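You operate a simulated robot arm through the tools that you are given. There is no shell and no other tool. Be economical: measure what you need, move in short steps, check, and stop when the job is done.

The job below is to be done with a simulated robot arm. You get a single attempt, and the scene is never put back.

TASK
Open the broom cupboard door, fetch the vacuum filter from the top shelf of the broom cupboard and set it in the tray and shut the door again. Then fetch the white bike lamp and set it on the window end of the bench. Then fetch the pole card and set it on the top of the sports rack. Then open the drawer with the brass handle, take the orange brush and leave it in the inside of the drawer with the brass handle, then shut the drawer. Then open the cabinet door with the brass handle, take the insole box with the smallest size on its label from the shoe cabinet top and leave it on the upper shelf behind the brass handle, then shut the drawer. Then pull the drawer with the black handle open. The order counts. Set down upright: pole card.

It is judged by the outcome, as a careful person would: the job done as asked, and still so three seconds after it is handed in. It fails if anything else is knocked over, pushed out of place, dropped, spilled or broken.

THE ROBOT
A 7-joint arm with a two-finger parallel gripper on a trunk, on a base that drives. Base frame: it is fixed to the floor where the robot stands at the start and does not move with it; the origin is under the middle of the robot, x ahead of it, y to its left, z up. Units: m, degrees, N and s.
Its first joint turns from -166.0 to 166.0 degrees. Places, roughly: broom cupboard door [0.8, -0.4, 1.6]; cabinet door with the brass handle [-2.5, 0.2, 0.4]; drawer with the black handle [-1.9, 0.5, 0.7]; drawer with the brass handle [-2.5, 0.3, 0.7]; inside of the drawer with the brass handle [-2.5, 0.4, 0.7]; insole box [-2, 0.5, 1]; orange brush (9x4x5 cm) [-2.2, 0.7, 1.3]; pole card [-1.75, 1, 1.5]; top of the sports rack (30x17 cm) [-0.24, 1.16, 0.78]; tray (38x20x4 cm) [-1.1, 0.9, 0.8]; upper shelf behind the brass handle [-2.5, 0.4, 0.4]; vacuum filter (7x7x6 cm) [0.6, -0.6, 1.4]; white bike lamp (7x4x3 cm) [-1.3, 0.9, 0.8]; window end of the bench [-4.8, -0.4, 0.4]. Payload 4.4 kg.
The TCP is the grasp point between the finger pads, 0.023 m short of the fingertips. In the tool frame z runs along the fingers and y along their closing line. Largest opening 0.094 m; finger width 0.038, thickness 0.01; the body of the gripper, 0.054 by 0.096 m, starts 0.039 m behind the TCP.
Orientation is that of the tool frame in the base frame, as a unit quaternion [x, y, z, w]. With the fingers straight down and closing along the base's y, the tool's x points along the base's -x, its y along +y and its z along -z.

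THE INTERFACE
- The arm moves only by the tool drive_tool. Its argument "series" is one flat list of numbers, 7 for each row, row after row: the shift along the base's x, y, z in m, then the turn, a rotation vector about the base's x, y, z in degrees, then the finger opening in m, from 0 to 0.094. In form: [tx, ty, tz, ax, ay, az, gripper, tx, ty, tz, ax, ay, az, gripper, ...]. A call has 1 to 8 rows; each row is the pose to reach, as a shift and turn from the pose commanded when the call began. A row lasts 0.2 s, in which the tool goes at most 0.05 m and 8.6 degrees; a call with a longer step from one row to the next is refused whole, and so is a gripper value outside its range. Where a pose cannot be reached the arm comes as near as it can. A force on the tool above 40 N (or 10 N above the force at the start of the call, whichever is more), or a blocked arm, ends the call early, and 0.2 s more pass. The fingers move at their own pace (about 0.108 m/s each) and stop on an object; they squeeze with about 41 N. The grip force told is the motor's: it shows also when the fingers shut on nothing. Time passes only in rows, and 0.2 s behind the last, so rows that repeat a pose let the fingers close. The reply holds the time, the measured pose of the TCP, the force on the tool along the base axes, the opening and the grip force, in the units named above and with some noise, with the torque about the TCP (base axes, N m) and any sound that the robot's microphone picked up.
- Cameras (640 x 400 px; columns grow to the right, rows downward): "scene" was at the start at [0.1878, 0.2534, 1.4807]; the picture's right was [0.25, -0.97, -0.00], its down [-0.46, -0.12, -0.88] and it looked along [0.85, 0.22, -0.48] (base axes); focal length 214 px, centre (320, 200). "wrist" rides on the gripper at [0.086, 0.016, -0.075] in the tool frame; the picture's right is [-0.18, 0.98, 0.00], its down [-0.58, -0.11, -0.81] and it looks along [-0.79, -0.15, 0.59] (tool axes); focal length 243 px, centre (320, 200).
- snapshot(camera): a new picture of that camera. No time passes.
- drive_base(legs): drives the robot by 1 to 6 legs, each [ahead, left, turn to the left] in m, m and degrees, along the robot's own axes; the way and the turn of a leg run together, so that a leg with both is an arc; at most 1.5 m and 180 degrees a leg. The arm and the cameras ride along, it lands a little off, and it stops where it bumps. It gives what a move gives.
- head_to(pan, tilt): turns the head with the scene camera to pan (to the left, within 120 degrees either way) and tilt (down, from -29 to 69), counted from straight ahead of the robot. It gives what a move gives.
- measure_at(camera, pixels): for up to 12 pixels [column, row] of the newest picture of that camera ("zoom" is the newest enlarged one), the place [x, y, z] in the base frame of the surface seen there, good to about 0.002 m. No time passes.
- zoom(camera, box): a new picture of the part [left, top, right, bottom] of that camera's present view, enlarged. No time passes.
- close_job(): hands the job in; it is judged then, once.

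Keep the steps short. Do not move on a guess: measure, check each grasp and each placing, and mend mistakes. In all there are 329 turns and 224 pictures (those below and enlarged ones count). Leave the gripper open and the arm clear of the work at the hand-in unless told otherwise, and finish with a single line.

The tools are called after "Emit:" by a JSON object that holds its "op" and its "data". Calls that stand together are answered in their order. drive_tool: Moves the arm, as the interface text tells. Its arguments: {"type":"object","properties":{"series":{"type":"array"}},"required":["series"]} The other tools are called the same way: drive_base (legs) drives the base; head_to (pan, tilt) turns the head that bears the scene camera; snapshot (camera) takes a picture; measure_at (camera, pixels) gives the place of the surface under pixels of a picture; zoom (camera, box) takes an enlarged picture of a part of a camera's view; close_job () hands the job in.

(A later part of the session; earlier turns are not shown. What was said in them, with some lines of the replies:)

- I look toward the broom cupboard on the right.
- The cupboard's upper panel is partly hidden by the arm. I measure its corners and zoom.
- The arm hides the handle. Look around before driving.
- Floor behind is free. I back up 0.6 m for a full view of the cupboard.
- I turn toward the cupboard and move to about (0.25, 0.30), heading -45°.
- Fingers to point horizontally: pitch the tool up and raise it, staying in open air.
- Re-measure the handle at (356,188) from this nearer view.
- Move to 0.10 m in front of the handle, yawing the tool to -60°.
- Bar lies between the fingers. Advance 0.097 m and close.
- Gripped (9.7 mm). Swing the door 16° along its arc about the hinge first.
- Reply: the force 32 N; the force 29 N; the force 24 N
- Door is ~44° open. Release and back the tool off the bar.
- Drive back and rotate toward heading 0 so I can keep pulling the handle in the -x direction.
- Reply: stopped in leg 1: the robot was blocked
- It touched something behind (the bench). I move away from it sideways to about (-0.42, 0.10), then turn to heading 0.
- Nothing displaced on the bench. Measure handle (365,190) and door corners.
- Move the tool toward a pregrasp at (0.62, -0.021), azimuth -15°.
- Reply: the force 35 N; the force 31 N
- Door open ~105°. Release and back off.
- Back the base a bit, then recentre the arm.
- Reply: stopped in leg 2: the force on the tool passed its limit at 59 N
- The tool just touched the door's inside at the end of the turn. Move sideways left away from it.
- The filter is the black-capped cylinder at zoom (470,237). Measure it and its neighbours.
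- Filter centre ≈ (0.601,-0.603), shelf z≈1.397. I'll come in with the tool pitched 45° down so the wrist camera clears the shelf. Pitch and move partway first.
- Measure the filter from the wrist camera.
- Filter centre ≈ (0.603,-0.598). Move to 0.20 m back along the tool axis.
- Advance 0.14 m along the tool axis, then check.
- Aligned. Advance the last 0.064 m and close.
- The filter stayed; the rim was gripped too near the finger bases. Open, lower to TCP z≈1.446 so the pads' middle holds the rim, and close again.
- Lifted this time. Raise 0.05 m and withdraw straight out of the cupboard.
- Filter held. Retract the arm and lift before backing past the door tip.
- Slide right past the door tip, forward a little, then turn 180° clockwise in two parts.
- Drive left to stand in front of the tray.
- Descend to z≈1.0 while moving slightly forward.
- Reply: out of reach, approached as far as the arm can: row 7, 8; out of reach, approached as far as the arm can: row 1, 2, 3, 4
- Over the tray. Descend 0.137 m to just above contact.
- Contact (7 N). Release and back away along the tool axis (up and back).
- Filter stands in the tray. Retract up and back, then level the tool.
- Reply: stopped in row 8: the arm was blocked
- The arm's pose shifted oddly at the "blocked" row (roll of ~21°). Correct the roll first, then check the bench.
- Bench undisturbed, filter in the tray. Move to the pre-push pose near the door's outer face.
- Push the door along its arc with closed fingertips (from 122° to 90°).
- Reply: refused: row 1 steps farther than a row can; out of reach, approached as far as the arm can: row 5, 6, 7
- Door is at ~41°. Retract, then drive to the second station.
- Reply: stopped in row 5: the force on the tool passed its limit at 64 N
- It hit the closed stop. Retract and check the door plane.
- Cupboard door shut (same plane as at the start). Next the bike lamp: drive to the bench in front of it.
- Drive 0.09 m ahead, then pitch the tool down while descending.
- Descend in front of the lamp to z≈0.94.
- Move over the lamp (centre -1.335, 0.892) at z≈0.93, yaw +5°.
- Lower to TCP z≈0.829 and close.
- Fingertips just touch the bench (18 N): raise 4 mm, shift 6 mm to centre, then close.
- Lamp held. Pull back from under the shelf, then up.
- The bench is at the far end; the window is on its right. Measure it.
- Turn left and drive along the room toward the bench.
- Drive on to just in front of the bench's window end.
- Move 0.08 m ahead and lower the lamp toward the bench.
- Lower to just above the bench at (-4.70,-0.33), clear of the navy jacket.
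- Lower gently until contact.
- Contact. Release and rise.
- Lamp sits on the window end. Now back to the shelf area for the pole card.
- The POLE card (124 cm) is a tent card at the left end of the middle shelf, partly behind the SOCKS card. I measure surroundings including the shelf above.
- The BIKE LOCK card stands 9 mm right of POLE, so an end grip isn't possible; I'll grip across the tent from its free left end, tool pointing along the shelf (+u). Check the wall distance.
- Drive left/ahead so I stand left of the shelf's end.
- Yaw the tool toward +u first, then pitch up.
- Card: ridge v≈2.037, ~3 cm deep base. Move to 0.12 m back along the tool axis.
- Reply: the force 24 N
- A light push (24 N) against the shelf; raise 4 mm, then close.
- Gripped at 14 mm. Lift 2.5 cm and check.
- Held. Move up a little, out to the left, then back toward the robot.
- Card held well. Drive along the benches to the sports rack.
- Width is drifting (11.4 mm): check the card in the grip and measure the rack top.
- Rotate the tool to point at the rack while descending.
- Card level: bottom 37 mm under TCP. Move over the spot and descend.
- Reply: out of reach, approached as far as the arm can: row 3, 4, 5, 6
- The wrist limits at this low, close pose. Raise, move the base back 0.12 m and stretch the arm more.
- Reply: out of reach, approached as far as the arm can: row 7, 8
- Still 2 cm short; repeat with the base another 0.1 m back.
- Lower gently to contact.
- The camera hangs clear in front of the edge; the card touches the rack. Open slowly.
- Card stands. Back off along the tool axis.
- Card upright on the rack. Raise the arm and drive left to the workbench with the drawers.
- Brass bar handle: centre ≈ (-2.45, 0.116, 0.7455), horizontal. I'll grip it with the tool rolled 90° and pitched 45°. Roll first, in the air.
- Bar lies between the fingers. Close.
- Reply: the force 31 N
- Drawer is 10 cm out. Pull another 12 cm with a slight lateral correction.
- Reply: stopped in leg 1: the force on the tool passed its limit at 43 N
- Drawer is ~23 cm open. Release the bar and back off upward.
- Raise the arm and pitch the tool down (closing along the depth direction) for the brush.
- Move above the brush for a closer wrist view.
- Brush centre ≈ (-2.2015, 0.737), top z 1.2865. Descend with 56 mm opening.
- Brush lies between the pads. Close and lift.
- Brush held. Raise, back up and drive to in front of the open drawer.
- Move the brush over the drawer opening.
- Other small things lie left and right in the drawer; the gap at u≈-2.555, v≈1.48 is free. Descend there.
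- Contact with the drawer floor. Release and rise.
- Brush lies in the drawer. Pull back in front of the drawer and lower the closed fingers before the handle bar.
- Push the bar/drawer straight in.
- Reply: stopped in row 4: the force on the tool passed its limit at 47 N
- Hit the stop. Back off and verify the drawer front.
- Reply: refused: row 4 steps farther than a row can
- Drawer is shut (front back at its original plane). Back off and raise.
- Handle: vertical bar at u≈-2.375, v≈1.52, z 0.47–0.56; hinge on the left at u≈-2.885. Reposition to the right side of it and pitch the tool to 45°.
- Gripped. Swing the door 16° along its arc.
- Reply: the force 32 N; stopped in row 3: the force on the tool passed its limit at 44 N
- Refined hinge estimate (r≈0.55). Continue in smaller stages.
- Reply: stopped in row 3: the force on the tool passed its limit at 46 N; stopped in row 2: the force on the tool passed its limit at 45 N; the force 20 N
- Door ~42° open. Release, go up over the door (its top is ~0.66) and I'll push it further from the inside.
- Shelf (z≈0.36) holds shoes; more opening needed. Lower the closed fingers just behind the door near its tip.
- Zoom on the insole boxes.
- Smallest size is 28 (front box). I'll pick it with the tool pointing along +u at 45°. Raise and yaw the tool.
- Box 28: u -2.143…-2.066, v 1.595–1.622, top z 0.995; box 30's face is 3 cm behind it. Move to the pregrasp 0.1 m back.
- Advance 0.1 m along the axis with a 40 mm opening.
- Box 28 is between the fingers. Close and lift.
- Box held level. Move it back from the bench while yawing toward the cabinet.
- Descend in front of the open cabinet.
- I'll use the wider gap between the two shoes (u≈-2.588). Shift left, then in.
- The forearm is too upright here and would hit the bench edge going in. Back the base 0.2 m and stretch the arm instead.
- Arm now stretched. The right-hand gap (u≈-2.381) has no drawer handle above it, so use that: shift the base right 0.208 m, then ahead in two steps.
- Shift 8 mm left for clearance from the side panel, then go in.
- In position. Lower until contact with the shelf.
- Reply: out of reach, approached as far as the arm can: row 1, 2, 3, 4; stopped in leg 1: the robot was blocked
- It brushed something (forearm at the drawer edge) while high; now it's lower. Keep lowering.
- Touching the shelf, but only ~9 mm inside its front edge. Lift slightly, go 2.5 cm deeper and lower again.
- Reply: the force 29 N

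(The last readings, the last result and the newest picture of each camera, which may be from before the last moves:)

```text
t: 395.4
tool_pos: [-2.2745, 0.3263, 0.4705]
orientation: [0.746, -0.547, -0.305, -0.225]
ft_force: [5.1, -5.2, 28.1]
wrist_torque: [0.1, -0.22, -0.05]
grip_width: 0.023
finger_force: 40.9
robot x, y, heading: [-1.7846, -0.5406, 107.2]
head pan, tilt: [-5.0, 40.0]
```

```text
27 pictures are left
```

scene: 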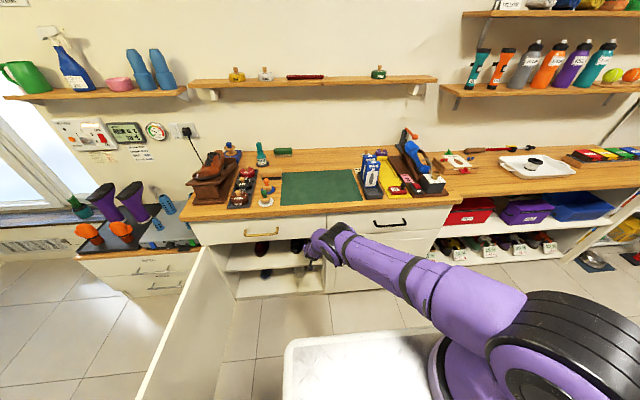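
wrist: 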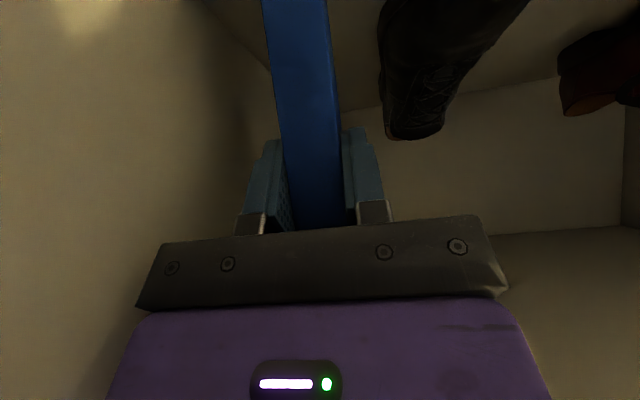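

Firm contact. Ease 1 mm, open, and retreat straight back.

Emit:
{"op": "drive_tool", "data": {"series": [0, 0, 0.0015, 0, 0, 0, 0.03, 0, 0, 0.0015, 0, 0, 0, 0.045, 0, 0, 0.0015, 0, 0, 0, 0.045, 0.0075, -0.024, 0.004, 0, 0, 0, 0.045, 0.015, -0.048, 0.006, 0, 0, 0, 0.045, 0.0245, -0.077, 0.006, 0, 0, 0, 0.045]}}

Emit:
{"op": "snapshot", "data": {"camera": "wrist"}}

```text
t: 396.8
tool_pos: [-2.2473, 0.2492, 0.4737]
orientation: [0.746, -0.548, -0.302, -0.226]
ft_force: [0.2, 0.6, 0.3]
wrist_torque: [0.02, -0.02, 0.02]
grip_width: 0.045
finger_force: 0.0
robot x, y, heading: [-1.7882, -0.5416, 107.4]
head pan, tilt: [-5.0, 40.0]
```

```text
26 pictures are left
```

wrist: 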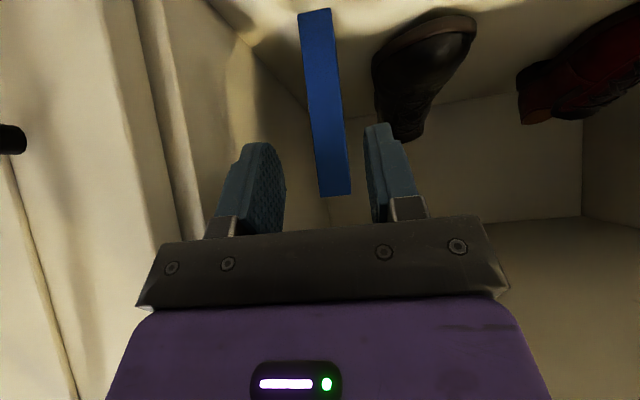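

Box 28 stands on the upper shelf. Back the base out, then raise and re-pitch the tool.

Emit:
{"op": "drive_base", "data": {"legs": [[-0.22, 0, 0]]}}

Emit:
{"op": "drive_tool", "data": {"series": [0, 0, 0.04, 0, 0, 0, 0.03, 0, 0, 0.08, -4, -1.3, 0, 0.0, 0, 0, 0.12, -10, -3.2, 0, 0.0, 0, 0, 0.16, -16, -5.1, 0, 0.0, 0, 0, 0.2, -22, -7, 0, 0.0, 0, 0, 0.24, -28, -8.9, 0, 0.0, 0, 0, 0.28, -33, -10.5, 0, 0.0, 0, 0, 0.32, -33, -10.5, 0, 0.0]}}

Emit:
{"op": "head_to", "data": {"pan": 15, "tilt": 45}}

Emit:
{"op": "snapshot", "data": {"camera": "scene"}}

```text
t: 398.5
tool_pos: [-2.1842, 0.0445, 0.4748]
orientation: [0.746, -0.548, -0.303, -0.225]
ft_force: [-0.2, -0.2, -0.6]
wrist_torque: [0.0, -0.03, 0.0]
grip_width: 0.045
finger_force: 0.1
robot x, y, heading: [-1.7242, -0.745, 107.3]
head pan, tilt: [-5.0, 40.0]
```

```text
t: 400.3
tool_pos: [-2.1862, 0.0442, 0.7947]
orientation: [0.804, -0.589, -0.066, -0.052]
ft_force: [0.4, 0.2, 0.2]
wrist_torque: [-0.02, -0.02, -0.03]
grip_width: 0.0
finger_force: 41.3
robot x, y, heading: [-1.7268, -0.7442, 107.3]
head pan, tilt: [-5.0, 40.0]
```

```text
t: 401.1
tool_pos: [-2.1874, 0.0443, 0.7946]
orientation: [0.804, -0.589, -0.066, -0.052]
ft_force: [0.5, 0.5, 1.0]
wrist_torque: [-0.01, 0.0, 0.0]
grip_width: 0.0
finger_force: 41.1
robot x, y, heading: [-1.7271, -0.7447, 107.3]
head pan, tilt: [15.0, 45.0]
```

```text
25 pictures are left
```

scene: 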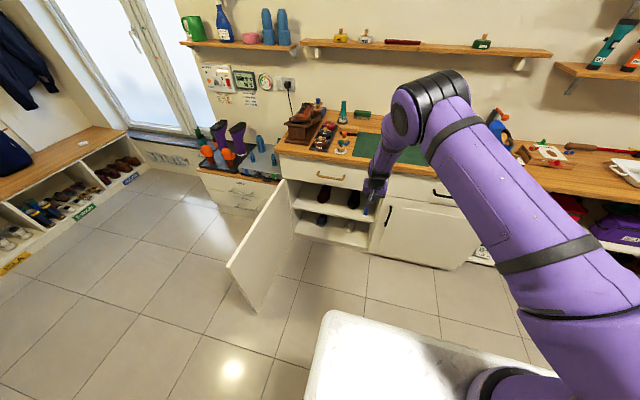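

Emit:
{"op": "measure_at", "data": {"camera": "scene", "pixels": [[229, 268], [240, 255], [265, 215], [282, 190], [368, 205], [275, 205]]}}

Emit:
{"op": "drive_base", "data": {"legs": [[0.16, 0, 0]]}}

```text
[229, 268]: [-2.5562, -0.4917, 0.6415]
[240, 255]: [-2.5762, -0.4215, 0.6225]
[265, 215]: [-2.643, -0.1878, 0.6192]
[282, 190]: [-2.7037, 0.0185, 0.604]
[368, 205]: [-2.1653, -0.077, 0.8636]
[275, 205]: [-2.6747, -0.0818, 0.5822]
```

```text
t: 402.4
tool_pos: [-2.2264, 0.1645, 0.7923]
orientation: [0.805, -0.588, -0.059, -0.048]
ft_force: [1.5, -5.9, 1.4]
wrist_torque: [0.41, 0.18, 0.17]
grip_width: 0.0001
finger_force: 41.1
robot x, y, heading: [-1.7619, -0.6122, 107.4]
head pan, tilt: [15.0, 45.0]
stopped in leg 1: the force on the tool passed its limit at 138 N (the readings are from after the stop); the commanded pose is now the measured one
```

The tool bumped the bench edge while driving (my oversight). Retreat the tool; then check the bench.

Emit:
{"op": "drive_tool", "data": {"series": [0.0137, -0.043, 0, 0, 0, 0, 0, 0.0274, -0.086, 0, 0, 0, 0, 0, 0.041, -0.129, 0, 0, 0, 0, 0, 0.055, -0.172, 0, 0, 0, 0, 0, 0.076, -0.215, 0, 0, 0, 0, 0, 0.04, -0.24, 0, 0, 0, 0, 0, -0.003, -0.263, 0, 0, 0, 0, 0, -0.046, -0.287, 0, 0, 0, 0, 0]}}

Emit:
{"op": "snapshot", "data": {"camera": "scene"}}

```text
t: 404.2
tool_pos: [-2.2699, -0.1211, 0.7937]
orientation: [0.805, -0.589, -0.059, -0.048]
ft_force: [0.6, 0.9, 0.1]
wrist_torque: [-0.04, 0.03, 0.0]
grip_width: 0.0
finger_force: 41.1
robot x, y, heading: [-1.7643, -0.616, 107.2]
head pan, tilt: [15.0, 45.0]
```

```text
24 pictures are left
```

scene: 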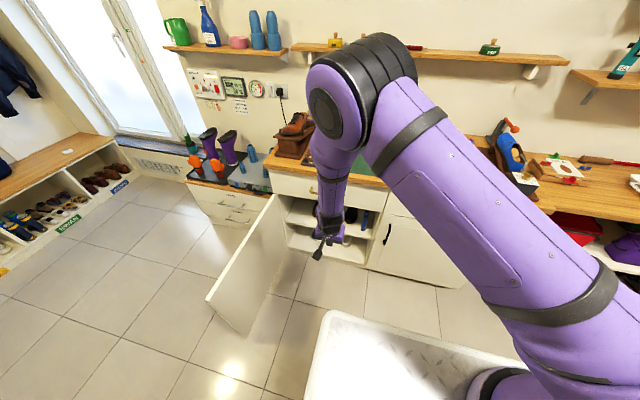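

Emit:
{"op": "drive_tool", "data": {"series": [-0.0373, -0.0285, 0, 0, 0, 0, 0, -0.0746, -0.057, 0, 0, 0, 0, 0, -0.112, -0.0855, 0, 0, 0, 0, 0, -0.149, -0.114, 0, 0, 0, 0, 0, -0.1865, -0.1425, 0, 0, 0, 0, 0, -0.224, -0.171, 0, 0, 0, 0, 0, -0.261, -0.1995, 0, 0, 0, 0, 0, -0.298, -0.228, 0, 0, 0, 0, 0]}}

Emit:
{"op": "drive_tool", "data": {"series": [-0.0373, -0.0285, 0, 0, 0, 0, 0, -0.075, -0.057, 0, 0, 0, 0, 0, -0.075, -0.057, -0.045, 0, 0, 0, 0, -0.075, -0.057, -0.09, 0, 0, 0, 0, -0.075, -0.057, -0.135, 0, 0, 0, 0, -0.075, -0.057, -0.185, 0, 0, 0, 0]}}

Emit:
{"op": "snapshot", "data": {"camera": "scene"}}

```text
t: 406.0
tool_pos: [-2.5696, -0.3512, 0.7935]
orientation: [0.804, -0.589, -0.06, -0.048]
ft_force: [0.1, 0.6, 0.2]
wrist_torque: [0.0, 0.02, -0.02]
grip_width: 0.0
finger_force: 40.8
robot x, y, heading: [-1.7643, -0.6169, 107.4]
head pan, tilt: [15.0, 45.0]
```

```text
t: 407.4
tool_pos: [-2.6051, -0.4054, 0.6723]
orientation: [0.805, -0.588, -0.067, -0.042]
ft_force: [0.9, -1.7, 12.9]
wrist_torque: [-0.21, -0.1, 0.2]
grip_width: 0.0
finger_force: 40.8
out of reach, approached as far as the arm can: row 2, 3, 4, 5, 6
robot x, y, heading: [-1.7653, -0.6212, 107.6]
head pan, tilt: [15.0, 45.0]
stopped in row 6: the force on the tool passed its limit at 85 N (the readings are from after the stop); the commanded pose is now the measured one
```

```text
23 pictures are left
```

scene: 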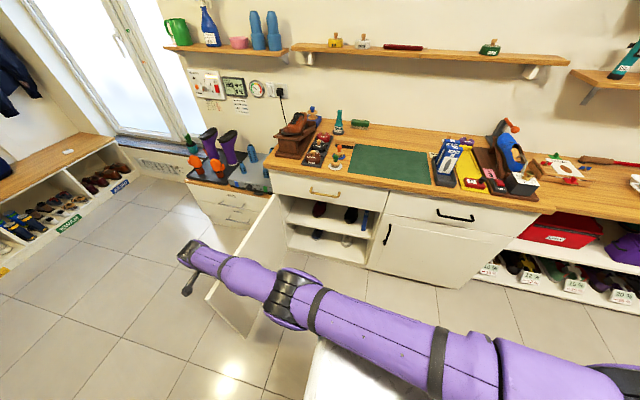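

Out of reach: the fingers rested on the door's top. Raise and bring the base 0.27 m left.

Emit:
{"op": "drive_tool", "data": {"series": [0, 0, 0.04, 0, 0, 0, 0, 0, 0, 0.08, 0, 0, 0, 0]}}

Emit:
{"op": "drive_base", "data": {"legs": [[-0.08, 0.25, 0]]}}

Emit:
{"op": "snapshot", "data": {"camera": "scene"}}

Emit:
{"op": "measure_at", "data": {"camera": "scene", "pixels": [[250, 300], [285, 230], [260, 290], [300, 215]]}}

```text
t: 408.0
tool_pos: [-2.6217, -0.4045, 0.7418]
orientation: [0.805, -0.589, -0.062, -0.045]
ft_force: [0.8, 0.3, -0.2]
wrist_torque: [-0.04, -0.01, -0.01]
grip_width: 0.0001
finger_force: 41.1
out of reach, approached as far as the arm can: row 1, 2
robot x, y, heading: [-1.7627, -0.6151, 107.4]
head pan, tilt: [15.0, 45.0]
```

```text
t: 409.9
tool_pos: [-2.8438, -0.5579, 0.7453]
orientation: [0.805, -0.588, -0.064, -0.044]
ft_force: [-0.6, 0.2, -0.5]
wrist_torque: [0.01, -0.01, 0.02]
grip_width: 0.0002
finger_force: 40.4
robot x, y, heading: [-1.9863, -0.7713, 107.5]
head pan, tilt: [15.0, 45.0]
```

```text
22 pictures are left
```

scene: 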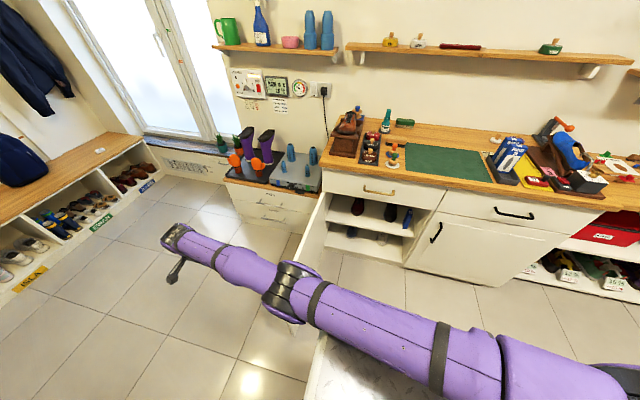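

```text
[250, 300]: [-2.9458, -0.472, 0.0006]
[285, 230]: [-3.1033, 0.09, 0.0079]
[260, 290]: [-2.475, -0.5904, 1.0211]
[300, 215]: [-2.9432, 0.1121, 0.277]
```

Emit:
{"op": "drive_tool", "data": {"series": [0.0264, 0.0344, 0.01, 0, 0, 0, 0, 0.0528, 0.0688, 0.02, 0, 0, 0, 0, 0.0792, 0.1032, 0.02, 0, 0, 0, 0, 0.1056, 0.1376, 0.02, 0, 0, 0, 0, 0.132, 0.172, 0.0, 0, 0, 0, 0, 0.132, 0.172, -0.045, 0, 0, 0, 0, 0.132, 0.172, -0.09, 0, 0, 0, 0, 0.132, 0.172, -0.14, 0, 0, 0, 0]}}

Emit:
{"op": "snapshot", "data": {"camera": "scene"}}

```text
t: 411.9
tool_pos: [-2.8066, -0.3625, 0.6352]
orientation: [0.798, -0.594, -0.095, -0.028]
ft_force: [0.4, -0.2, -0.1]
wrist_torque: [0.05, 0.0, -0.03]
grip_width: 0.0001
finger_force: 41.1
out of reach, approached as far as the arm can: row 1, 2, 3, 4, 5, 6, 7, 8
robot x, y, heading: [-1.9827, -0.7693, 106.9]
head pan, tilt: [15.0, 45.0]
stopped in row 8: the arm was blocked; the commanded pose is now the measured one
```

```text
21 pictures are left
```

scene: 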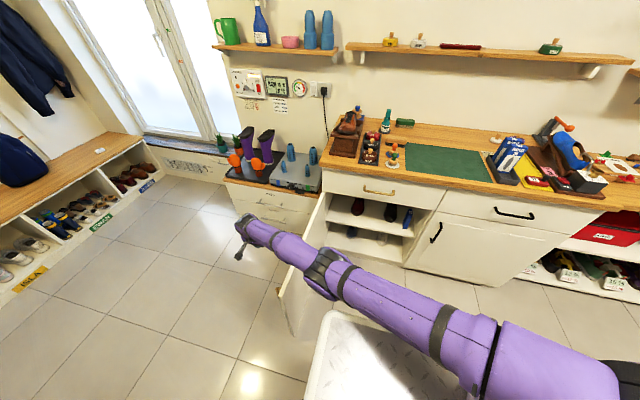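

Fingertips (z≈0.61) now hang just outside the door's outer face. Sweep right to swing it.

Emit:
{"op": "drive_tool", "data": {"series": [0.0435, 0.006, -0.005, 0, 0, 0, 0, 0.087, 0.0115, -0.01, 0, 0, 0, 0, 0.1305, 0.017, -0.02, 0, 0, 0, 0, 0.1739, 0.0229, -0.03, 0, 0, 0, 0, 0.208, 0.0355, -0.03, 0, 0, 0, 0, 0.2426, 0.048, -0.03, 0, 0, 0, 0, 0.275, 0.066, -0.03, 0, 0, 0, 0, 0.3066, 0.0842, -0.03, 0, 0, 0, 0]}}

Emit:
{"op": "snapshot", "data": {"camera": "scene"}}

```text
t: 413.7
tool_pos: [-2.7068, -0.1928, 0.5431]
orientation: [0.801, -0.591, -0.093, -0.029]
ft_force: [-0.7, -1.9, -0.3]
wrist_torque: [0.1, 0.0, 0.02]
grip_width: 0.0
finger_force: 41.5
out of reach, approached as far as the arm can: row 1, 2, 3, 4, 5, 6, 7, 8
robot x, y, heading: [-1.9828, -0.7706, 107.3]
head pan, tilt: [15.0, 45.0]
```

```text
20 pictures are left
```

scene: 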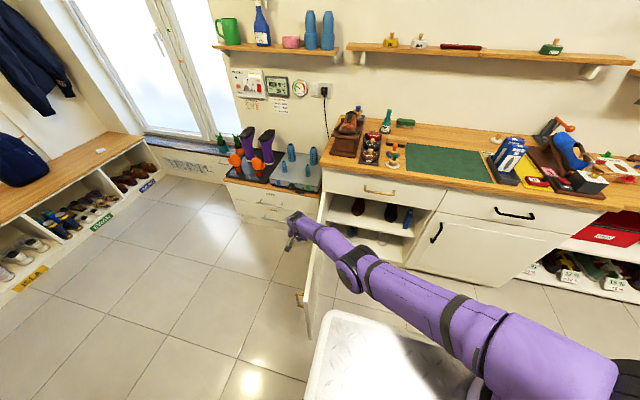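

Emit:
{"op": "measure_at", "data": {"camera": "scene", "pixels": [[306, 330], [302, 300], [310, 270], [312, 300], [290, 235], [345, 265], [322, 225]]}}

Emit:
{"op": "zoom", "data": {"camera": "scene", "box": [260, 180, 420, 350]}}

```text
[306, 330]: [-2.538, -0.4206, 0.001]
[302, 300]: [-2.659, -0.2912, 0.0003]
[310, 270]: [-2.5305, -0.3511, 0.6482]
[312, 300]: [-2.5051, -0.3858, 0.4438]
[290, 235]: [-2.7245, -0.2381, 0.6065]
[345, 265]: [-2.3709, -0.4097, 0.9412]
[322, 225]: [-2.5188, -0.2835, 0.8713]
```

```text
2.35 times, centred on (340, 265) of scene
```

zoom: 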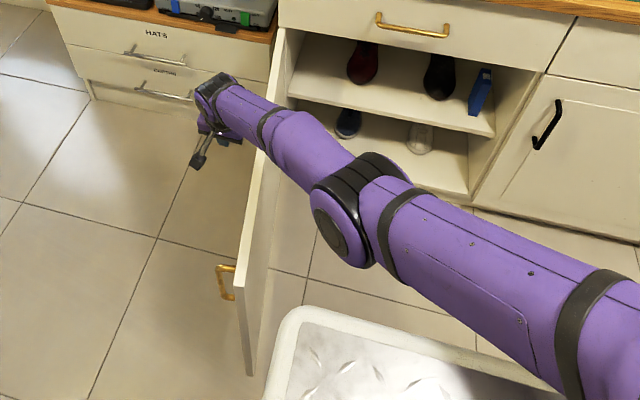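

The arm is in an awkward elbow-low branch; but the finger is outside the door at mid-height, so I'll sweep the door with the base: right first.

Emit:
{"op": "drive_base", "data": {"legs": [[0, -0.25, 0]]}}

Emit:
{"op": "snapshot", "data": {"camera": "scene"}}

```text
t: 415.5
tool_pos: [-2.4679, -0.1133, 0.5459]
orientation: [0.798, -0.595, -0.094, -0.029]
ft_force: [0.3, -0.1, 0.8]
wrist_torque: [0.02, -0.02, -0.01]
grip_width: 0.0
finger_force: 41.1
robot x, y, heading: [-1.7408, -0.6934, 106.9]
head pan, tilt: [15.0, 45.0]
```

```text
18 pictures are left
```

scene: 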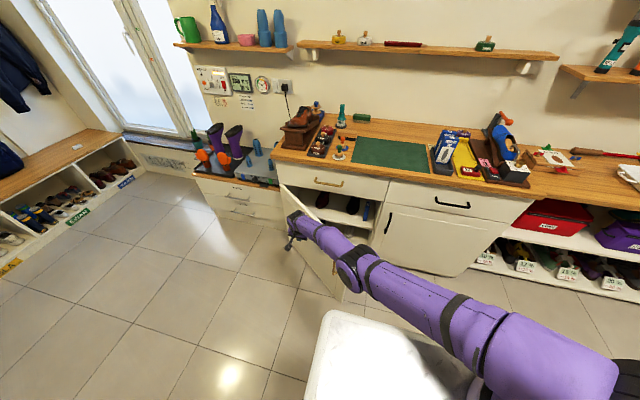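

Works. Continue: right and slightly ahead.

Emit:
{"op": "drive_base", "data": {"legs": [[0.04, -0.13, 0], [0.06, -0.1, 0]]}}

Emit:
{"op": "snapshot", "data": {"camera": "scene"}}

```text
t: 417.6
tool_pos: [-2.2799, 0.0481, 0.5472]
orientation: [0.799, -0.594, -0.095, -0.029]
ft_force: [-1.1, -0.6, 0.2]
wrist_torque: [0.02, 0.05, 0.0]
grip_width: 0.0002
finger_force: 40.9
robot x, y, heading: [-1.5566, -0.5365, 107.1]
head pan, tilt: [15.0, 45.0]
```

```text
17 pictures are left
```

scene: 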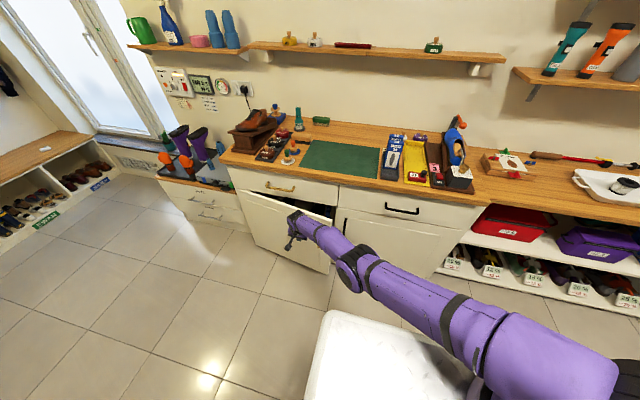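

Almost shut. Push straight ahead.

Emit:
{"op": "drive_base", "data": {"legs": [[0.1, 0, 0]]}}

Emit:
{"op": "drive_base", "data": {"legs": [[0.05, 0, 0]]}}

Emit:
{"op": "snapshot", "data": {"camera": "scene"}}

```text
t: 418.8
tool_pos: [-2.3089, 0.1444, 0.5481]
orientation: [0.799, -0.593, -0.095, -0.029]
ft_force: [-0.8, 0.0, -0.5]
wrist_torque: [-0.01, 0.0, 0.0]
grip_width: 0.0
finger_force: 40.9
robot x, y, heading: [-1.5833, -0.4365, 107.2]
head pan, tilt: [15.0, 45.0]
```

```text
t: 419.6
tool_pos: [-2.3153, 0.1589, 0.5447]
orientation: [0.801, -0.592, -0.09, -0.028]
ft_force: [-0.2, -1.4, 0.1]
wrist_torque: [0.01, -0.02, 0.04]
grip_width: 0.0
finger_force: 40.7
robot x, y, heading: [-1.5944, -0.4164, 107.1]
head pan, tilt: [15.0, 45.0]
stopped in leg 1: the force on the tool passed its limit at 104 N (the readings are from after the stop); the commanded pose is now the measured one
```

```text
16 pictures are left
```

scene: 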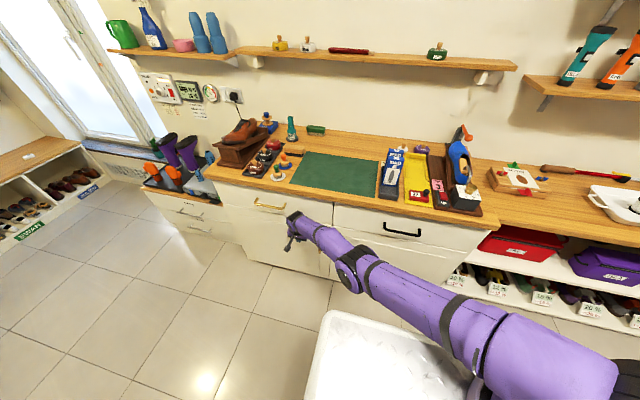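

Closed. Back off 0.35 m, then raise the arm to restore a normal posture, and verify the door.

Emit:
{"op": "drive_base", "data": {"legs": [[-0.3, 0, 0.5]]}}

Emit:
{"op": "measure_at", "data": {"camera": "scene", "pixels": [[255, 230], [310, 262], [270, 200], [360, 230]]}}

Emit:
{"op": "drive_tool", "data": {"series": [0, 0, 0.045, 0, 0, 0, 0.02, 0, 0, 0.09, 0, 0, 0, 0.03, 0, 0, 0.135, 0, 0, 0, 0.03, 0.01, 0, 0.18, 0, 0, 0, 0.03, 0.02, 0, 0.225, 0, 0, 0, 0.03, 0.04, 0, 0.27, 0, 0, 0, 0.03, 0.06, 0, 0.315, 0, 0, 0, 0.03, 0.08, 0, 0.36, 0, 0, 0, 0.03]}}

Emit:
{"op": "drive_tool", "data": {"series": [0.03, 0, 0.035, 0, 0, 0, 0.03, 0.06, 0, 0.07, 0, 0, 0, 0.03, 0.09, 0, 0.105, 0, 0, 0, 0.03, 0.12, 0.01, 0.14, 0, 0, 0, 0.03, 0.15, 0.02, 0.175, 0, 0, 0, 0.03, 0.18, 0.03, 0.21, 0, 0, 0, 0.03]}}

Emit:
{"op": "snapshot", "data": {"camera": "scene"}}

```text
t: 421.7
tool_pos: [-2.231, -0.1348, 0.5459]
orientation: [0.803, -0.589, -0.09, -0.027]
ft_force: [0.1, -0.5, -0.5]
wrist_torque: [0.02, 0.02, 0.0]
grip_width: 0.0001
finger_force: 40.8
robot x, y, heading: [-1.4997, -0.7051, 107.7]
head pan, tilt: [15.0, 45.0]
```

```text
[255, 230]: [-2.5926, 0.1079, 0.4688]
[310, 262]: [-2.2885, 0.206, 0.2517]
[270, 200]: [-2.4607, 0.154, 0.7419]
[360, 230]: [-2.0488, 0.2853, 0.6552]
```

```text
t: 423.5
tool_pos: [-2.3138, -0.0586, 0.8828]
orientation: [0.803, -0.589, -0.088, -0.028]
ft_force: [0.8, -0.4, -1.4]
wrist_torque: [-0.01, 0.01, -0.04]
grip_width: 0.0301
finger_force: 0.0
out of reach, approached as far as the arm can: row 1, 2, 3, 4, 5, 6, 7, 8
robot x, y, heading: [-1.4988, -0.7047, 107.8]
head pan, tilt: [15.0, 45.0]
```

```text
t: 424.9
tool_pos: [-2.2502, 0.0449, 1.1057]
orientation: [0.804, -0.588, -0.089, -0.027]
ft_force: [-1.2, 0.1, -1.4]
wrist_torque: [-0.01, -0.04, 0.01]
grip_width: 0.03
finger_force: 0.1
out of reach, approached as far as the arm can: row 1, 2, 3, 4, 5, 6
robot x, y, heading: [-1.4983, -0.7019, 107.9]
head pan, tilt: [15.0, 45.0]
```

```text
15 pictures are left
```

scene: 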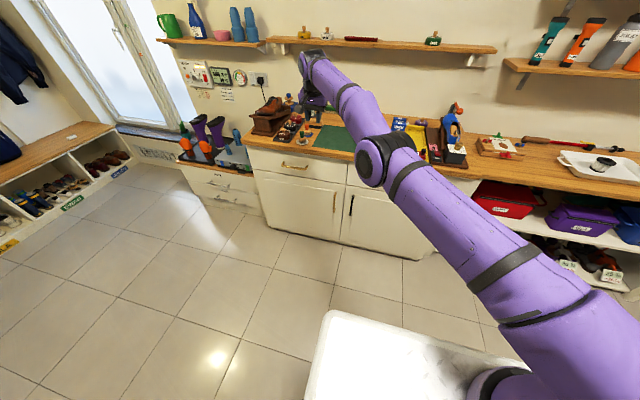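

Door plane is back at its closed position. The arm is still short of its commanded pose; raise further and bring it to the middle.

Emit:
{"op": "drive_tool", "data": {"series": [0, 0.03, 0.045, 0, 0, 0, 0.03, 0, 0.06, 0.09, 0, 0, 0, 0.03, 0, 0.09, 0.13, 0, 0, 0, 0.03, 0, 0.12, 0.17, 0, 0, 0, 0.03, 0, 0.15, 0.2, 0, 0, 0, 0.03, 0, 0.15, 0.2, 0, 0, 0, 0.03, 0, 0.15, 0.2, 0, 0, 0, 0.03, 0, 0.15, 0.2, 0, 0, 0, 0.03]}}

```text
refused: row 1 steps farther than a row can; nothing moved
```

Emit:
{"op": "drive_tool", "data": {"series": [0.02, 0.02, 0.035, 0, 0, 0, 0.03, 0.04, 0.04, 0.07, 0, 0, 0, 0.03, 0.06, 0.06, 0.105, 0, 0, 0, 0.03, 0.08, 0.08, 0.14, 0, 0, 0, 0.03, 0.1, 0.1, 0.175, 0, 0, 0, 0.03, 0.12, 0.12, 0.21, 0, 0, 0, 0.03, 0.12, 0.12, 0.21, 0, 0, 0, 0.03]}}

```text
t: 426.5
tool_pos: [-2.1037, 0.1416, 1.306]
orientation: [0.804, -0.587, -0.09, -0.027]
ft_force: [0.7, 0.3, 0.1]
wrist_torque: [0.01, 0.01, 0.03]
grip_width: 0.03
finger_force: 0.0
out of reach, approached as far as the arm can: row 2, 3, 4, 5, 6, 7
robot x, y, heading: [-1.5034, -0.6999, 107.6]
head pan, tilt: [15.0, 45.0]
```

Emit:
{"op": "drive_tool", "data": {"series": [0.04, -0.026, 0, 0, 0, 0, 0.03, 0.08, -0.052, 0, 0, 0, 0, 0.03, 0.12, -0.078, 0, 0, 0, 0, 0.03, 0.16, -0.104, 0, 0, 0, 0, 0.03, 0.2, -0.13, 0, 0, 0, 0, 0.03, 0.24, -0.156, 0, 0, 0, 0, 0.03, 0.28, -0.182, 0, 0, 0, 0, 0.03, 0.32, -0.208, 0, 0, 0, 0, 0.03]}}

Emit:
{"op": "head_to", "data": {"pan": 10, "tilt": 45}}

Emit:
{"op": "snapshot", "data": {"camera": "scene"}}

```text
t: 428.3
tool_pos: [-1.9599, 0.1648, 1.4504]
orientation: [0.804, -0.588, -0.089, -0.028]
ft_force: [-0.8, 0.1, -1.4]
wrist_torque: [-0.01, -0.06, -0.04]
grip_width: 0.03
finger_force: 0.1
out of reach, approached as far as the arm can: row 1, 2, 3, 4, 5, 6, 7, 8
robot x, y, heading: [-1.4967, -0.7047, 107.7]
head pan, tilt: [15.0, 45.0]
```

```text
t: 428.9
tool_pos: [-1.96, 0.1645, 1.4499]
orientation: [0.803, -0.588, -0.09, -0.026]
ft_force: [0.2, 1.1, 0.4]
wrist_torque: [-0.03, 0.01, 0.01]
grip_width: 0.03
finger_force: 0.1
robot x, y, heading: [-1.5009, -0.7047, 107.7]
head pan, tilt: [10.0, 45.0]
```

```text
14 pictures are left
```

scene: 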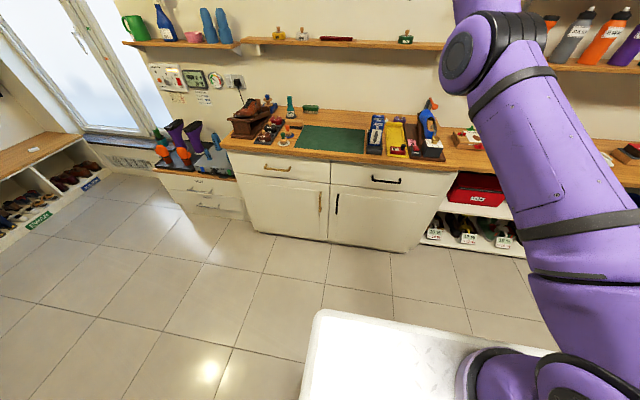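

Arm is elbow-up again; all fronts closed. Measure the black drawer handle at (386,180).

Emit:
{"op": "zoom", "data": {"camera": "scene", "box": [320, 150, 440, 230]}}

Emit:
{"op": "measure_at", "data": {"camera": "zoom", "pixels": [[275, 152], [350, 170], [420, 167], [300, 172], [400, 172], [350, 190]]}}

```text
5.00 times, centred on (380, 190) of scene
```

zoom: 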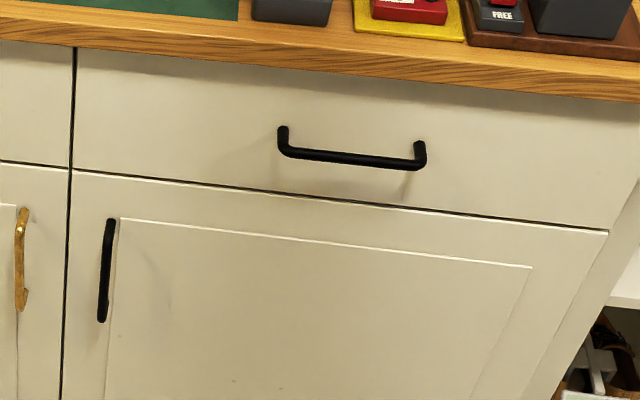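

```text
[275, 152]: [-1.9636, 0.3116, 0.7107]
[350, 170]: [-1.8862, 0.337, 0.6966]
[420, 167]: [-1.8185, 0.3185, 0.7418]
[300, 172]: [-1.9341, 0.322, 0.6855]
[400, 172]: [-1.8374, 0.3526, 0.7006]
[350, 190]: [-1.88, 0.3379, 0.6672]
```

Drive 0.19 m ahead, then rotate the tool to the drawer-handle grip orientation while descending.

Emit:
{"op": "drive_base", "data": {"legs": [[0.19, 0, 0]]}}

Emit:
{"op": "drive_tool", "data": {"series": [0.0125, -0.0094, -0.025, 1.18, 3.91, -7.1, 0.05, 0.025, -0.0188, -0.05, 2.36, 7.82, -14.2, 0.05, 0.0375, -0.0282, -0.075, 3.55, 11.7, -21.3, 0.05, 0.05, -0.0376, -0.1, 4.73, 15.6, -28.4, 0.05, 0.0625, -0.047, -0.125, 5.9, 19.5, -35.5, 0.05, 0.075, -0.0564, -0.15, 7.1, 23.5, -42.6, 0.05, 0.0875, -0.0658, -0.175, 8.3, 27.4, -49.7, 0.05, 0.1, -0.075, -0.2, 9.5, 31.3, -56.8, 0.05]}}

Emit:
{"op": "drive_tool", "data": {"series": [0.01, -0.005, -0.02, 1.18, 3.91, -7.1, 0.05, 0.02, -0.01, -0.04, 2.36, 7.82, -14.2, 0.05, 0.03, -0.015, -0.06, 3.5, 11.7, -21.3, 0.05, 0.03, -0.015, -0.1, 3.5, 11.7, -21.3, 0.05, 0.03, -0.015, -0.145, 3.5, 11.7, -21.3, 0.05, 0.03, -0.015, -0.19, 3.5, 11.7, -21.3, 0.05, 0.03, -0.015, -0.235, 3.5, 11.7, -21.3, 0.05, 0.03, -0.015, -0.28, 3.5, 11.7, -21.3, 0.05]}}

```text
t: 430.5
tool_pos: [-2.0156, 0.3504, 1.4515]
orientation: [0.802, -0.59, -0.09, -0.027]
ft_force: [-0.1, 0.2, 0.8]
wrist_torque: [-0.01, -0.01, 0.0]
grip_width: 0.03
finger_force: 0.0
robot x, y, heading: [-1.558, -0.5188, 107.8]
head pan, tilt: [10.0, 45.0]
```

```text
t: 432.3
tool_pos: [-2.0614, 0.4792, 1.373]
orientation: [-0.371, 0.873, 0.316, -0.025]
ft_force: [0.1, 0.1, 0.4]
wrist_torque: [-0.03, 0.01, 0.04]
grip_width: 0.0502
finger_force: 0.1
out of reach, approached as far as the arm can: row 1, 2, 3, 4, 5, 6, 7, 8
robot x, y, heading: [-1.5582, -0.5198, 107.5]
head pan, tilt: [10.0, 45.0]
```

```text
t: 434.3
tool_pos: [-2.0713, 0.4873, 1.1563]
orientation: [-0.178, 0.88, 0.433, -0.076]
ft_force: [-0.4, 0.2, -0.6]
wrist_torque: [0.02, -0.03, -0.05]
grip_width: 0.0502
finger_force: 0.0
out of reach, approached as far as the arm can: row 1, 2, 3, 4, 5, 6
robot x, y, heading: [-1.5612, -0.5179, 107.6]
head pan, tilt: [10.0, 45.0]
stopped in row 8: the arm was blocked; the commanded pose is now the measured one
```

Emit:
{"op": "snapshot", "data": {"camera": "scene"}}

```text
12 pictures are left
```

scene: 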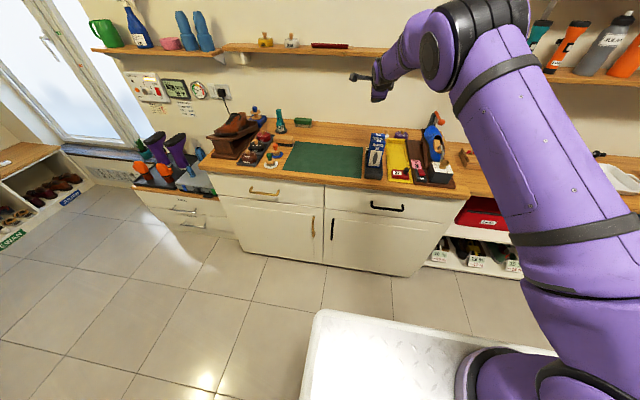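

The elbow is close to the brush shelf. Back the base straight out 0.3 m.

Emit:
{"op": "drive_base", "data": {"legs": [[-0.3, 0, 0]]}}

Emit:
{"op": "snapshot", "data": {"camera": "scene"}}

```text
t: 436.4
tool_pos: [-1.975, 0.2021, 1.1524]
orientation: [-0.176, 0.881, 0.433, -0.072]
ft_force: [0.2, 0.7, 0.3]
wrist_torque: [-0.01, 0.01, 0.01]
grip_width: 0.0501
finger_force: 0.0
robot x, y, heading: [-1.4669, -0.8081, 107.2]
head pan, tilt: [10.0, 45.0]
```

```text
11 pictures are left
```

scene: 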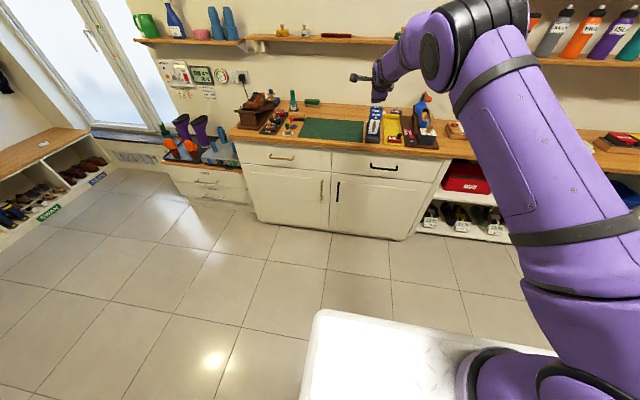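

Emit:
{"op": "drive_tool", "data": {"series": [0.0285, -0.0347, -0.01, 0, 0, 0, 0.05, 0.057, -0.0694, -0.02, 0, 0, 0, 0.05, 0.0855, -0.104, -0.03, 0, 0, 0, 0.05, 0.114, -0.1388, -0.04, 0, 0, 0, 0.05, 0.1425, -0.1735, -0.05, 0, 0, 0, 0.05, 0.171, -0.208, -0.06, 0, 0, 0, 0.05, 0.171, -0.208, -0.06, 0, 0, 0, 0.05]}}

```text
t: 437.9
tool_pos: [-1.8023, -0.0065, 1.0917]
orientation: [-0.176, 0.881, 0.433, -0.073]
ft_force: [-0.5, -0.5, -0.7]
wrist_torque: [0.02, -0.02, 0.02]
grip_width: 0.0501
finger_force: 0.1
robot x, y, heading: [-1.463, -0.807, 107.2]
head pan, tilt: [10.0, 45.0]
```

Emit:
{"op": "drive_tool", "data": {"series": [0.003, 0.001, -0.044, -1.1, -0.4, 0, 0.05, 0.006, 0.002, -0.088, -2.2, -0.7, 0, 0.05, 0.009, 0.003, -0.132, -3.3, -1.1, 0, 0.05, 0.012, 0.004, -0.176, -4.5, -1.4, 0, 0.05, 0.0145, 0.0046, -0.22, -5.6, -1.8, 0, 0.05, 0.0145, 0.0046, -0.264, -6.7, -2.1, 0, 0.05]}}

Emit:
{"op": "drive_base", "data": {"legs": [[0.23, 0, 0.5]]}}

Emit:
{"op": "snapshot", "data": {"camera": "wrist"}}

```text
t: 439.4
tool_pos: [-1.7895, -0.0, 0.8298]
orientation: [-0.179, 0.906, 0.377, -0.067]
ft_force: [-0.6, -0.4, 0.3]
wrist_torque: [-0.01, -0.03, -0.04]
grip_width: 0.0498
finger_force: 0.1
robot x, y, heading: [-1.4678, -0.8081, 107.4]
head pan, tilt: [10.0, 45.0]
```

```text
t: 441.1
tool_pos: [-1.8646, 0.2197, 0.8292]
orientation: [-0.183, 0.906, 0.376, -0.068]
ft_force: [0.1, -0.8, -0.3]
wrist_torque: [0.0, 0.01, -0.03]
grip_width: 0.05
finger_force: 0.0
robot x, y, heading: [-1.5375, -0.5854, 108.0]
head pan, tilt: [10.0, 45.0]
```

```text
10 pictures are left
```

wrist: 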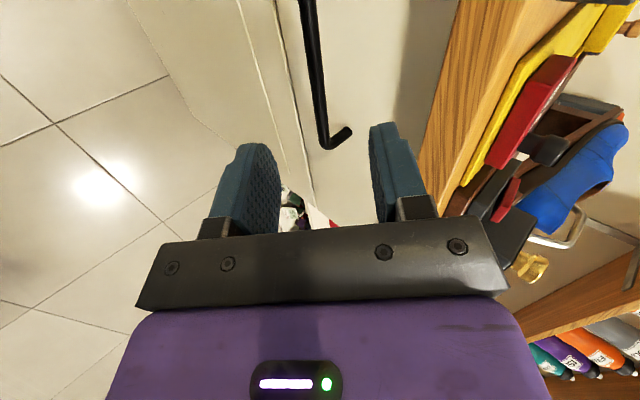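

Emit:
{"op": "measure_at", "data": {"camera": "wrist", "pixels": [[310, 30], [316, 75], [321, 115], [326, 140], [345, 132]]}}

```text
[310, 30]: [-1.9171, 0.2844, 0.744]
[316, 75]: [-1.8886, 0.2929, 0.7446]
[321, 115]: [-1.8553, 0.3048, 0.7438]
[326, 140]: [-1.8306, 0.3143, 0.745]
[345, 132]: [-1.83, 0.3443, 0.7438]
```

Emit:
{"op": "drive_tool", "data": {"series": [-0.006, 0.023, -0.026, 0, 0, 0, 0.03, -0.012, 0.046, -0.052, 0, 0, 0, 0.028, -0.0204, 0.0715, -0.0797, 0, 0, 0, 0.028, -0.0204, 0.0715, -0.0797, 0, 0, 0, 0.028]}}

Emit:
{"op": "snapshot", "data": {"camera": "wrist"}}

```text
t: 442.1
tool_pos: [-1.8888, 0.291, 0.75]
orientation: [-0.183, 0.906, 0.376, -0.068]
ft_force: [-0.1, 0.5, 0.3]
wrist_torque: [-0.01, 0.03, -0.03]
grip_width: 0.0279
finger_force: 0.0
robot x, y, heading: [-1.5382, -0.5869, 107.7]
head pan, tilt: [10.0, 45.0]
```

```text
9 pictures are left
```

wrist: 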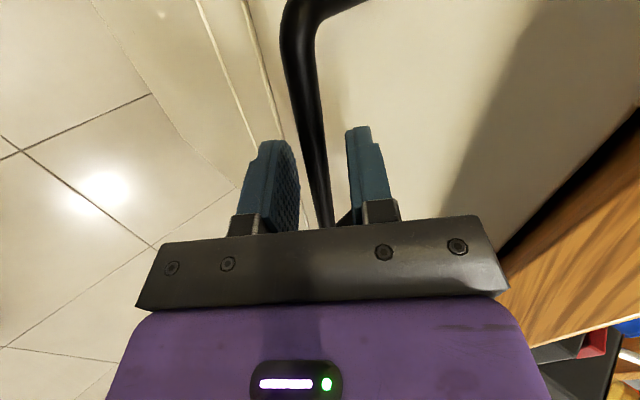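

Bar between the fingers, as with the brass one. Close and pull with the base.

Emit:
{"op": "drive_tool", "data": {"series": [0, 0, 0, 0, 0, 0, 0.0, 0, 0, 0, 0, 0, 0, 0.0, 0, 0, 0, 0, 0, 0, 0.0]}}

Emit:
{"op": "drive_base", "data": {"legs": [[-0.1, 0, 0]]}}

```text
t: 442.9
tool_pos: [-1.8865, 0.2905, 0.7508]
orientation: [-0.183, 0.906, 0.376, -0.068]
ft_force: [0.6, -4.1, -9.1]
wrist_torque: [-0.5, 1.06, -1.46]
grip_width: 0.0144
finger_force: 45.0
robot x, y, heading: [-1.5371, -0.5884, 107.7]
head pan, tilt: [10.0, 45.0]
```

```text
t: 444.0
tool_pos: [-1.8572, 0.1946, 0.7495]
orientation: [-0.183, 0.906, 0.375, -0.068]
ft_force: [12.5, 4.6, -15.0]
wrist_torque: [-0.45, 0.84, -1.53]
grip_width: 0.0144
finger_force: 45.4
robot x, y, heading: [-1.5098, -0.6835, 108.0]
head pan, tilt: [10.0, 45.0]
```

Emit:
{"op": "drive_base", "data": {"legs": [[-0.11, -0.004, 0]]}}

Emit:
{"op": "snapshot", "data": {"camera": "scene"}}

```text
t: 445.8
tool_pos: [-1.8215, 0.088, 0.7492]
orientation: [-0.183, 0.906, 0.375, -0.07]
ft_force: [-1.7, -0.3, -2.2]
wrist_torque: [-0.39, 1.27, -1.34]
grip_width: 0.0144
finger_force: 44.8
robot x, y, heading: [-1.4703, -0.7852, 107.6]
head pan, tilt: [10.0, 45.0]
stopped in leg 1: the force on the tool passed its limit at 41 N (the readings are from after the stop); the commanded pose is now the measured one
```

```text
8 pictures are left
```

scene: 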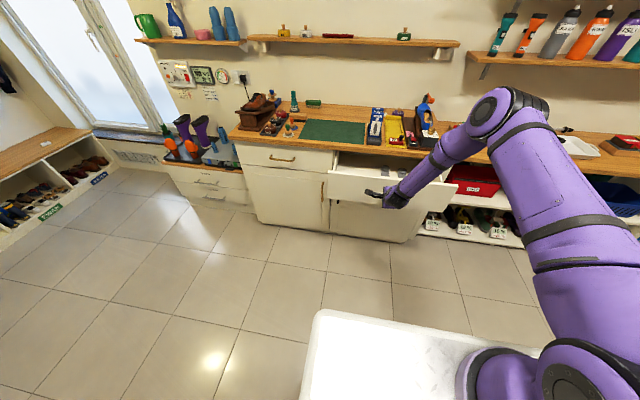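

Black drawer is open ~21 cm and the shelf items are in place. Release, back off and clear the arm.

Emit:
{"op": "drive_tool", "data": {"series": [0, 0, 0, 0, 0, 0, 0.03, 0, 0, 0, 0, 0, 0, 0.035, 0.006, -0.02, 0.021, 0, 0, 0, 0.035, 0.012, -0.04, 0.05, 0, 0, 0, 0.035, 0.018, -0.055, 0.09, 0, 0, 0, 0.05, 0.02, -0.06, 0.135, 0, 0, 0, 0.06, 0.02, -0.06, 0.18, 0, 0, 0, 0.08, 0.02, -0.06, 0.225, 0, 0, 0, 0.09]}}

Emit:
{"op": "drive_base", "data": {"legs": [[-0.25, 0, 0]]}}

Emit:
{"op": "head_to", "data": {"pan": 15, "tilt": 30}}

Emit:
{"op": "snapshot", "data": {"camera": "scene"}}

Emit:
{"op": "head_to", "data": {"pan": -60, "tilt": 25}}

Emit:
{"op": "snapshot", "data": {"camera": "scene"}}

```text
t: 447.6
tool_pos: [-1.7994, 0.027, 0.9745]
orientation: [-0.184, 0.907, 0.373, -0.069]
ft_force: [-0.3, 0.9, -1.0]
wrist_torque: [-0.02, 0.0, 0.01]
grip_width: 0.0903
finger_force: 0.0
robot x, y, heading: [-1.4688, -0.7877, 107.8]
head pan, tilt: [10.0, 45.0]
```

```text
t: 448.7
tool_pos: [-1.787, -0.0, 0.9758]
orientation: [-0.183, 0.906, 0.374, -0.069]
ft_force: [0.5, -0.6, -0.1]
wrist_torque: [-0.02, 0.0, 0.02]
grip_width: 0.0899
finger_force: 0.1
robot x, y, heading: [-1.4568, -0.8162, 108.0]
head pan, tilt: [10.0, 45.0]
stopped in leg 1: the robot was blocked; the commanded pose is now the measured one
```

```text
t: 449.5
tool_pos: [-1.7864, -0.0004, 0.9754]
orientation: [-0.183, 0.906, 0.374, -0.07]
ft_force: [-0.1, -0.1, -0.7]
wrist_torque: [0.01, 0.01, 0.0]
grip_width: 0.0901
finger_force: 0.1
robot x, y, heading: [-1.4602, -0.8177, 108.0]
head pan, tilt: [15.0, 30.0]
```

```text
7 pictures are left
```

scene: 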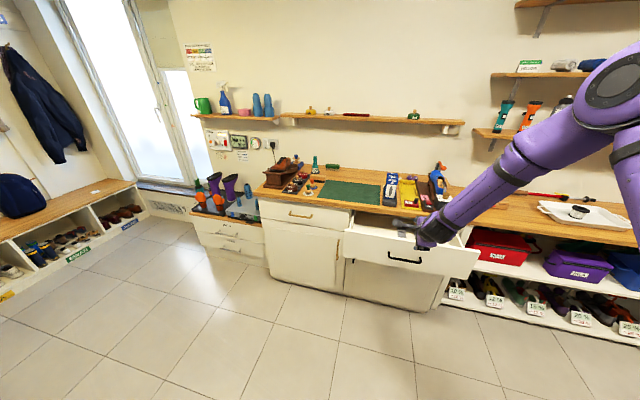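

```text
t: 450.9
tool_pos: [-1.7867, -0.0007, 0.9753]
orientation: [-0.181, 0.907, 0.374, -0.069]
ft_force: [0.0, -0.5, 0.1]
wrist_torque: [0.04, -0.01, 0.01]
grip_width: 0.09
finger_force: 0.1
robot x, y, heading: [-1.4576, -0.8194, 107.5]
head pan, tilt: [-60.0, 25.0]
```

```text
6 pictures are left
```

scene: 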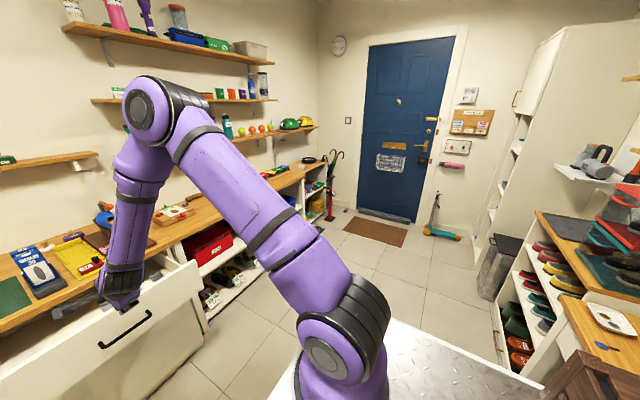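

It touched something behind. Move 3 cm forward and look behind.

Emit:
{"op": "drive_base", "data": {"legs": [[0.03, 0, 0]]}}

Emit:
{"op": "head_to", "data": {"pan": -115, "tilt": 40}}

Emit:
{"op": "snapshot", "data": {"camera": "scene"}}

```text
t: 451.8
tool_pos: [-1.7955, 0.0273, 0.9742]
orientation: [-0.182, 0.906, 0.375, -0.07]
ft_force: [0.4, 0.5, 0.3]
wrist_torque: [0.02, 0.01, 0.02]
grip_width: 0.09
finger_force: 0.1
robot x, y, heading: [-1.4676, -0.7887, 107.3]
head pan, tilt: [-60.0, 25.0]
```

```text
t: 453.0
tool_pos: [-1.7952, 0.0272, 0.9745]
orientation: [-0.182, 0.906, 0.375, -0.07]
ft_force: [0.2, 0.2, -0.3]
wrist_torque: [0.01, 0.02, 0.01]
grip_width: 0.0899
finger_force: 0.2
robot x, y, heading: [-1.4662, -0.7903, 107.7]
head pan, tilt: [-115.0, 40.0]
```

```text
5 pictures are left
```

scene: 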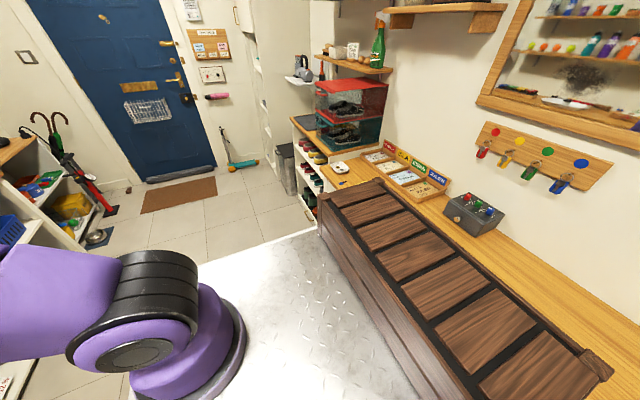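

Nothing displaced there. Raise the arm clear and check the pole card and the open drawer once more.

Emit:
{"op": "drive_tool", "data": {"series": [0, 0, 0.045, 0, 0, 0, 0.09, 0, 0, 0.09, 0, 0, 0, 0.09, 0, 0, 0.135, 0, 0, 0, 0.09, 0, 0, 0.18, 0, 0, 0, 0.09]}}

Emit:
{"op": "head_to", "data": {"pan": -50, "tilt": 30}}

Emit:
{"op": "zoom", "data": {"camera": "scene", "box": [220, 100, 420, 225]}}

Emit:
{"op": "head_to", "data": {"pan": 5, "tilt": 45}}

Emit:
{"op": "snapshot", "data": {"camera": "scene"}}

```text
t: 454.0
tool_pos: [-1.7938, 0.0289, 1.1571]
orientation: [-0.182, 0.906, 0.375, -0.07]
ft_force: [1.4, 0.6, 0.1]
wrist_torque: [-0.03, 0.06, 0.06]
grip_width: 0.0901
finger_force: 0.0
robot x, y, heading: [-1.4659, -0.7861, 107.8]
head pan, tilt: [-115.0, 40.0]
```

```text
t: 455.4
tool_pos: [-1.7951, 0.0271, 1.1559]
orientation: [-0.182, 0.906, 0.375, -0.07]
ft_force: [0.2, 0.0, -0.1]
wrist_torque: [-0.02, -0.01, 0.0]
grip_width: 0.0899
finger_force: 0.0
robot x, y, heading: [-1.4645, -0.7889, 107.5]
head pan, tilt: [-50.0, 30.0]
```

```text
3.20 times, centred on (320, 162) of scene
```

zoom: 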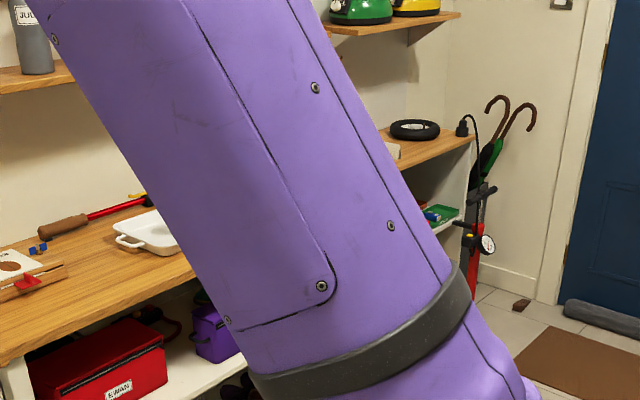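

```text
t: 456.6
tool_pos: [-1.7937, 0.0272, 1.1564]
orientation: [-0.182, 0.907, 0.374, -0.069]
ft_force: [0.2, 0.1, -0.2]
wrist_torque: [-0.02, -0.04, -0.03]
grip_width: 0.09
finger_force: 0.0
robot x, y, heading: [-1.4652, -0.7893, 107.7]
head pan, tilt: [5.0, 45.0]
```

```text
3 pictures are left
```

scene: 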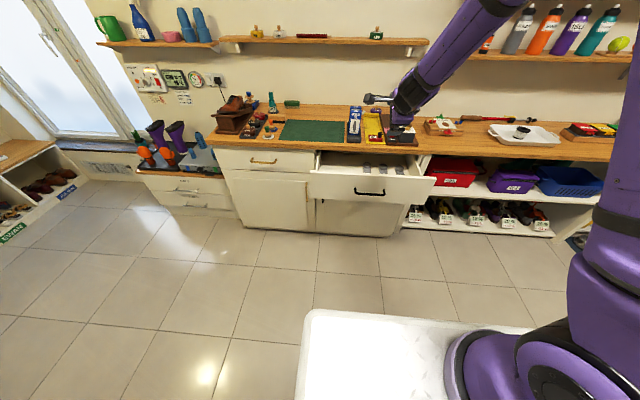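

The black drawer is open, everything else is shut and in place, the gripper is open and the arm is clear. Handing in.

Emit:
{"op": "close_job", "data": {}}

```text
The job is handed in.
```

All six steps were done in the order asked and the job is handed in; the pole card was upright when I placed it but mostly hidden in my last look, and the base and tool bumped furniture several times, with nothing seen out of place afterwards.
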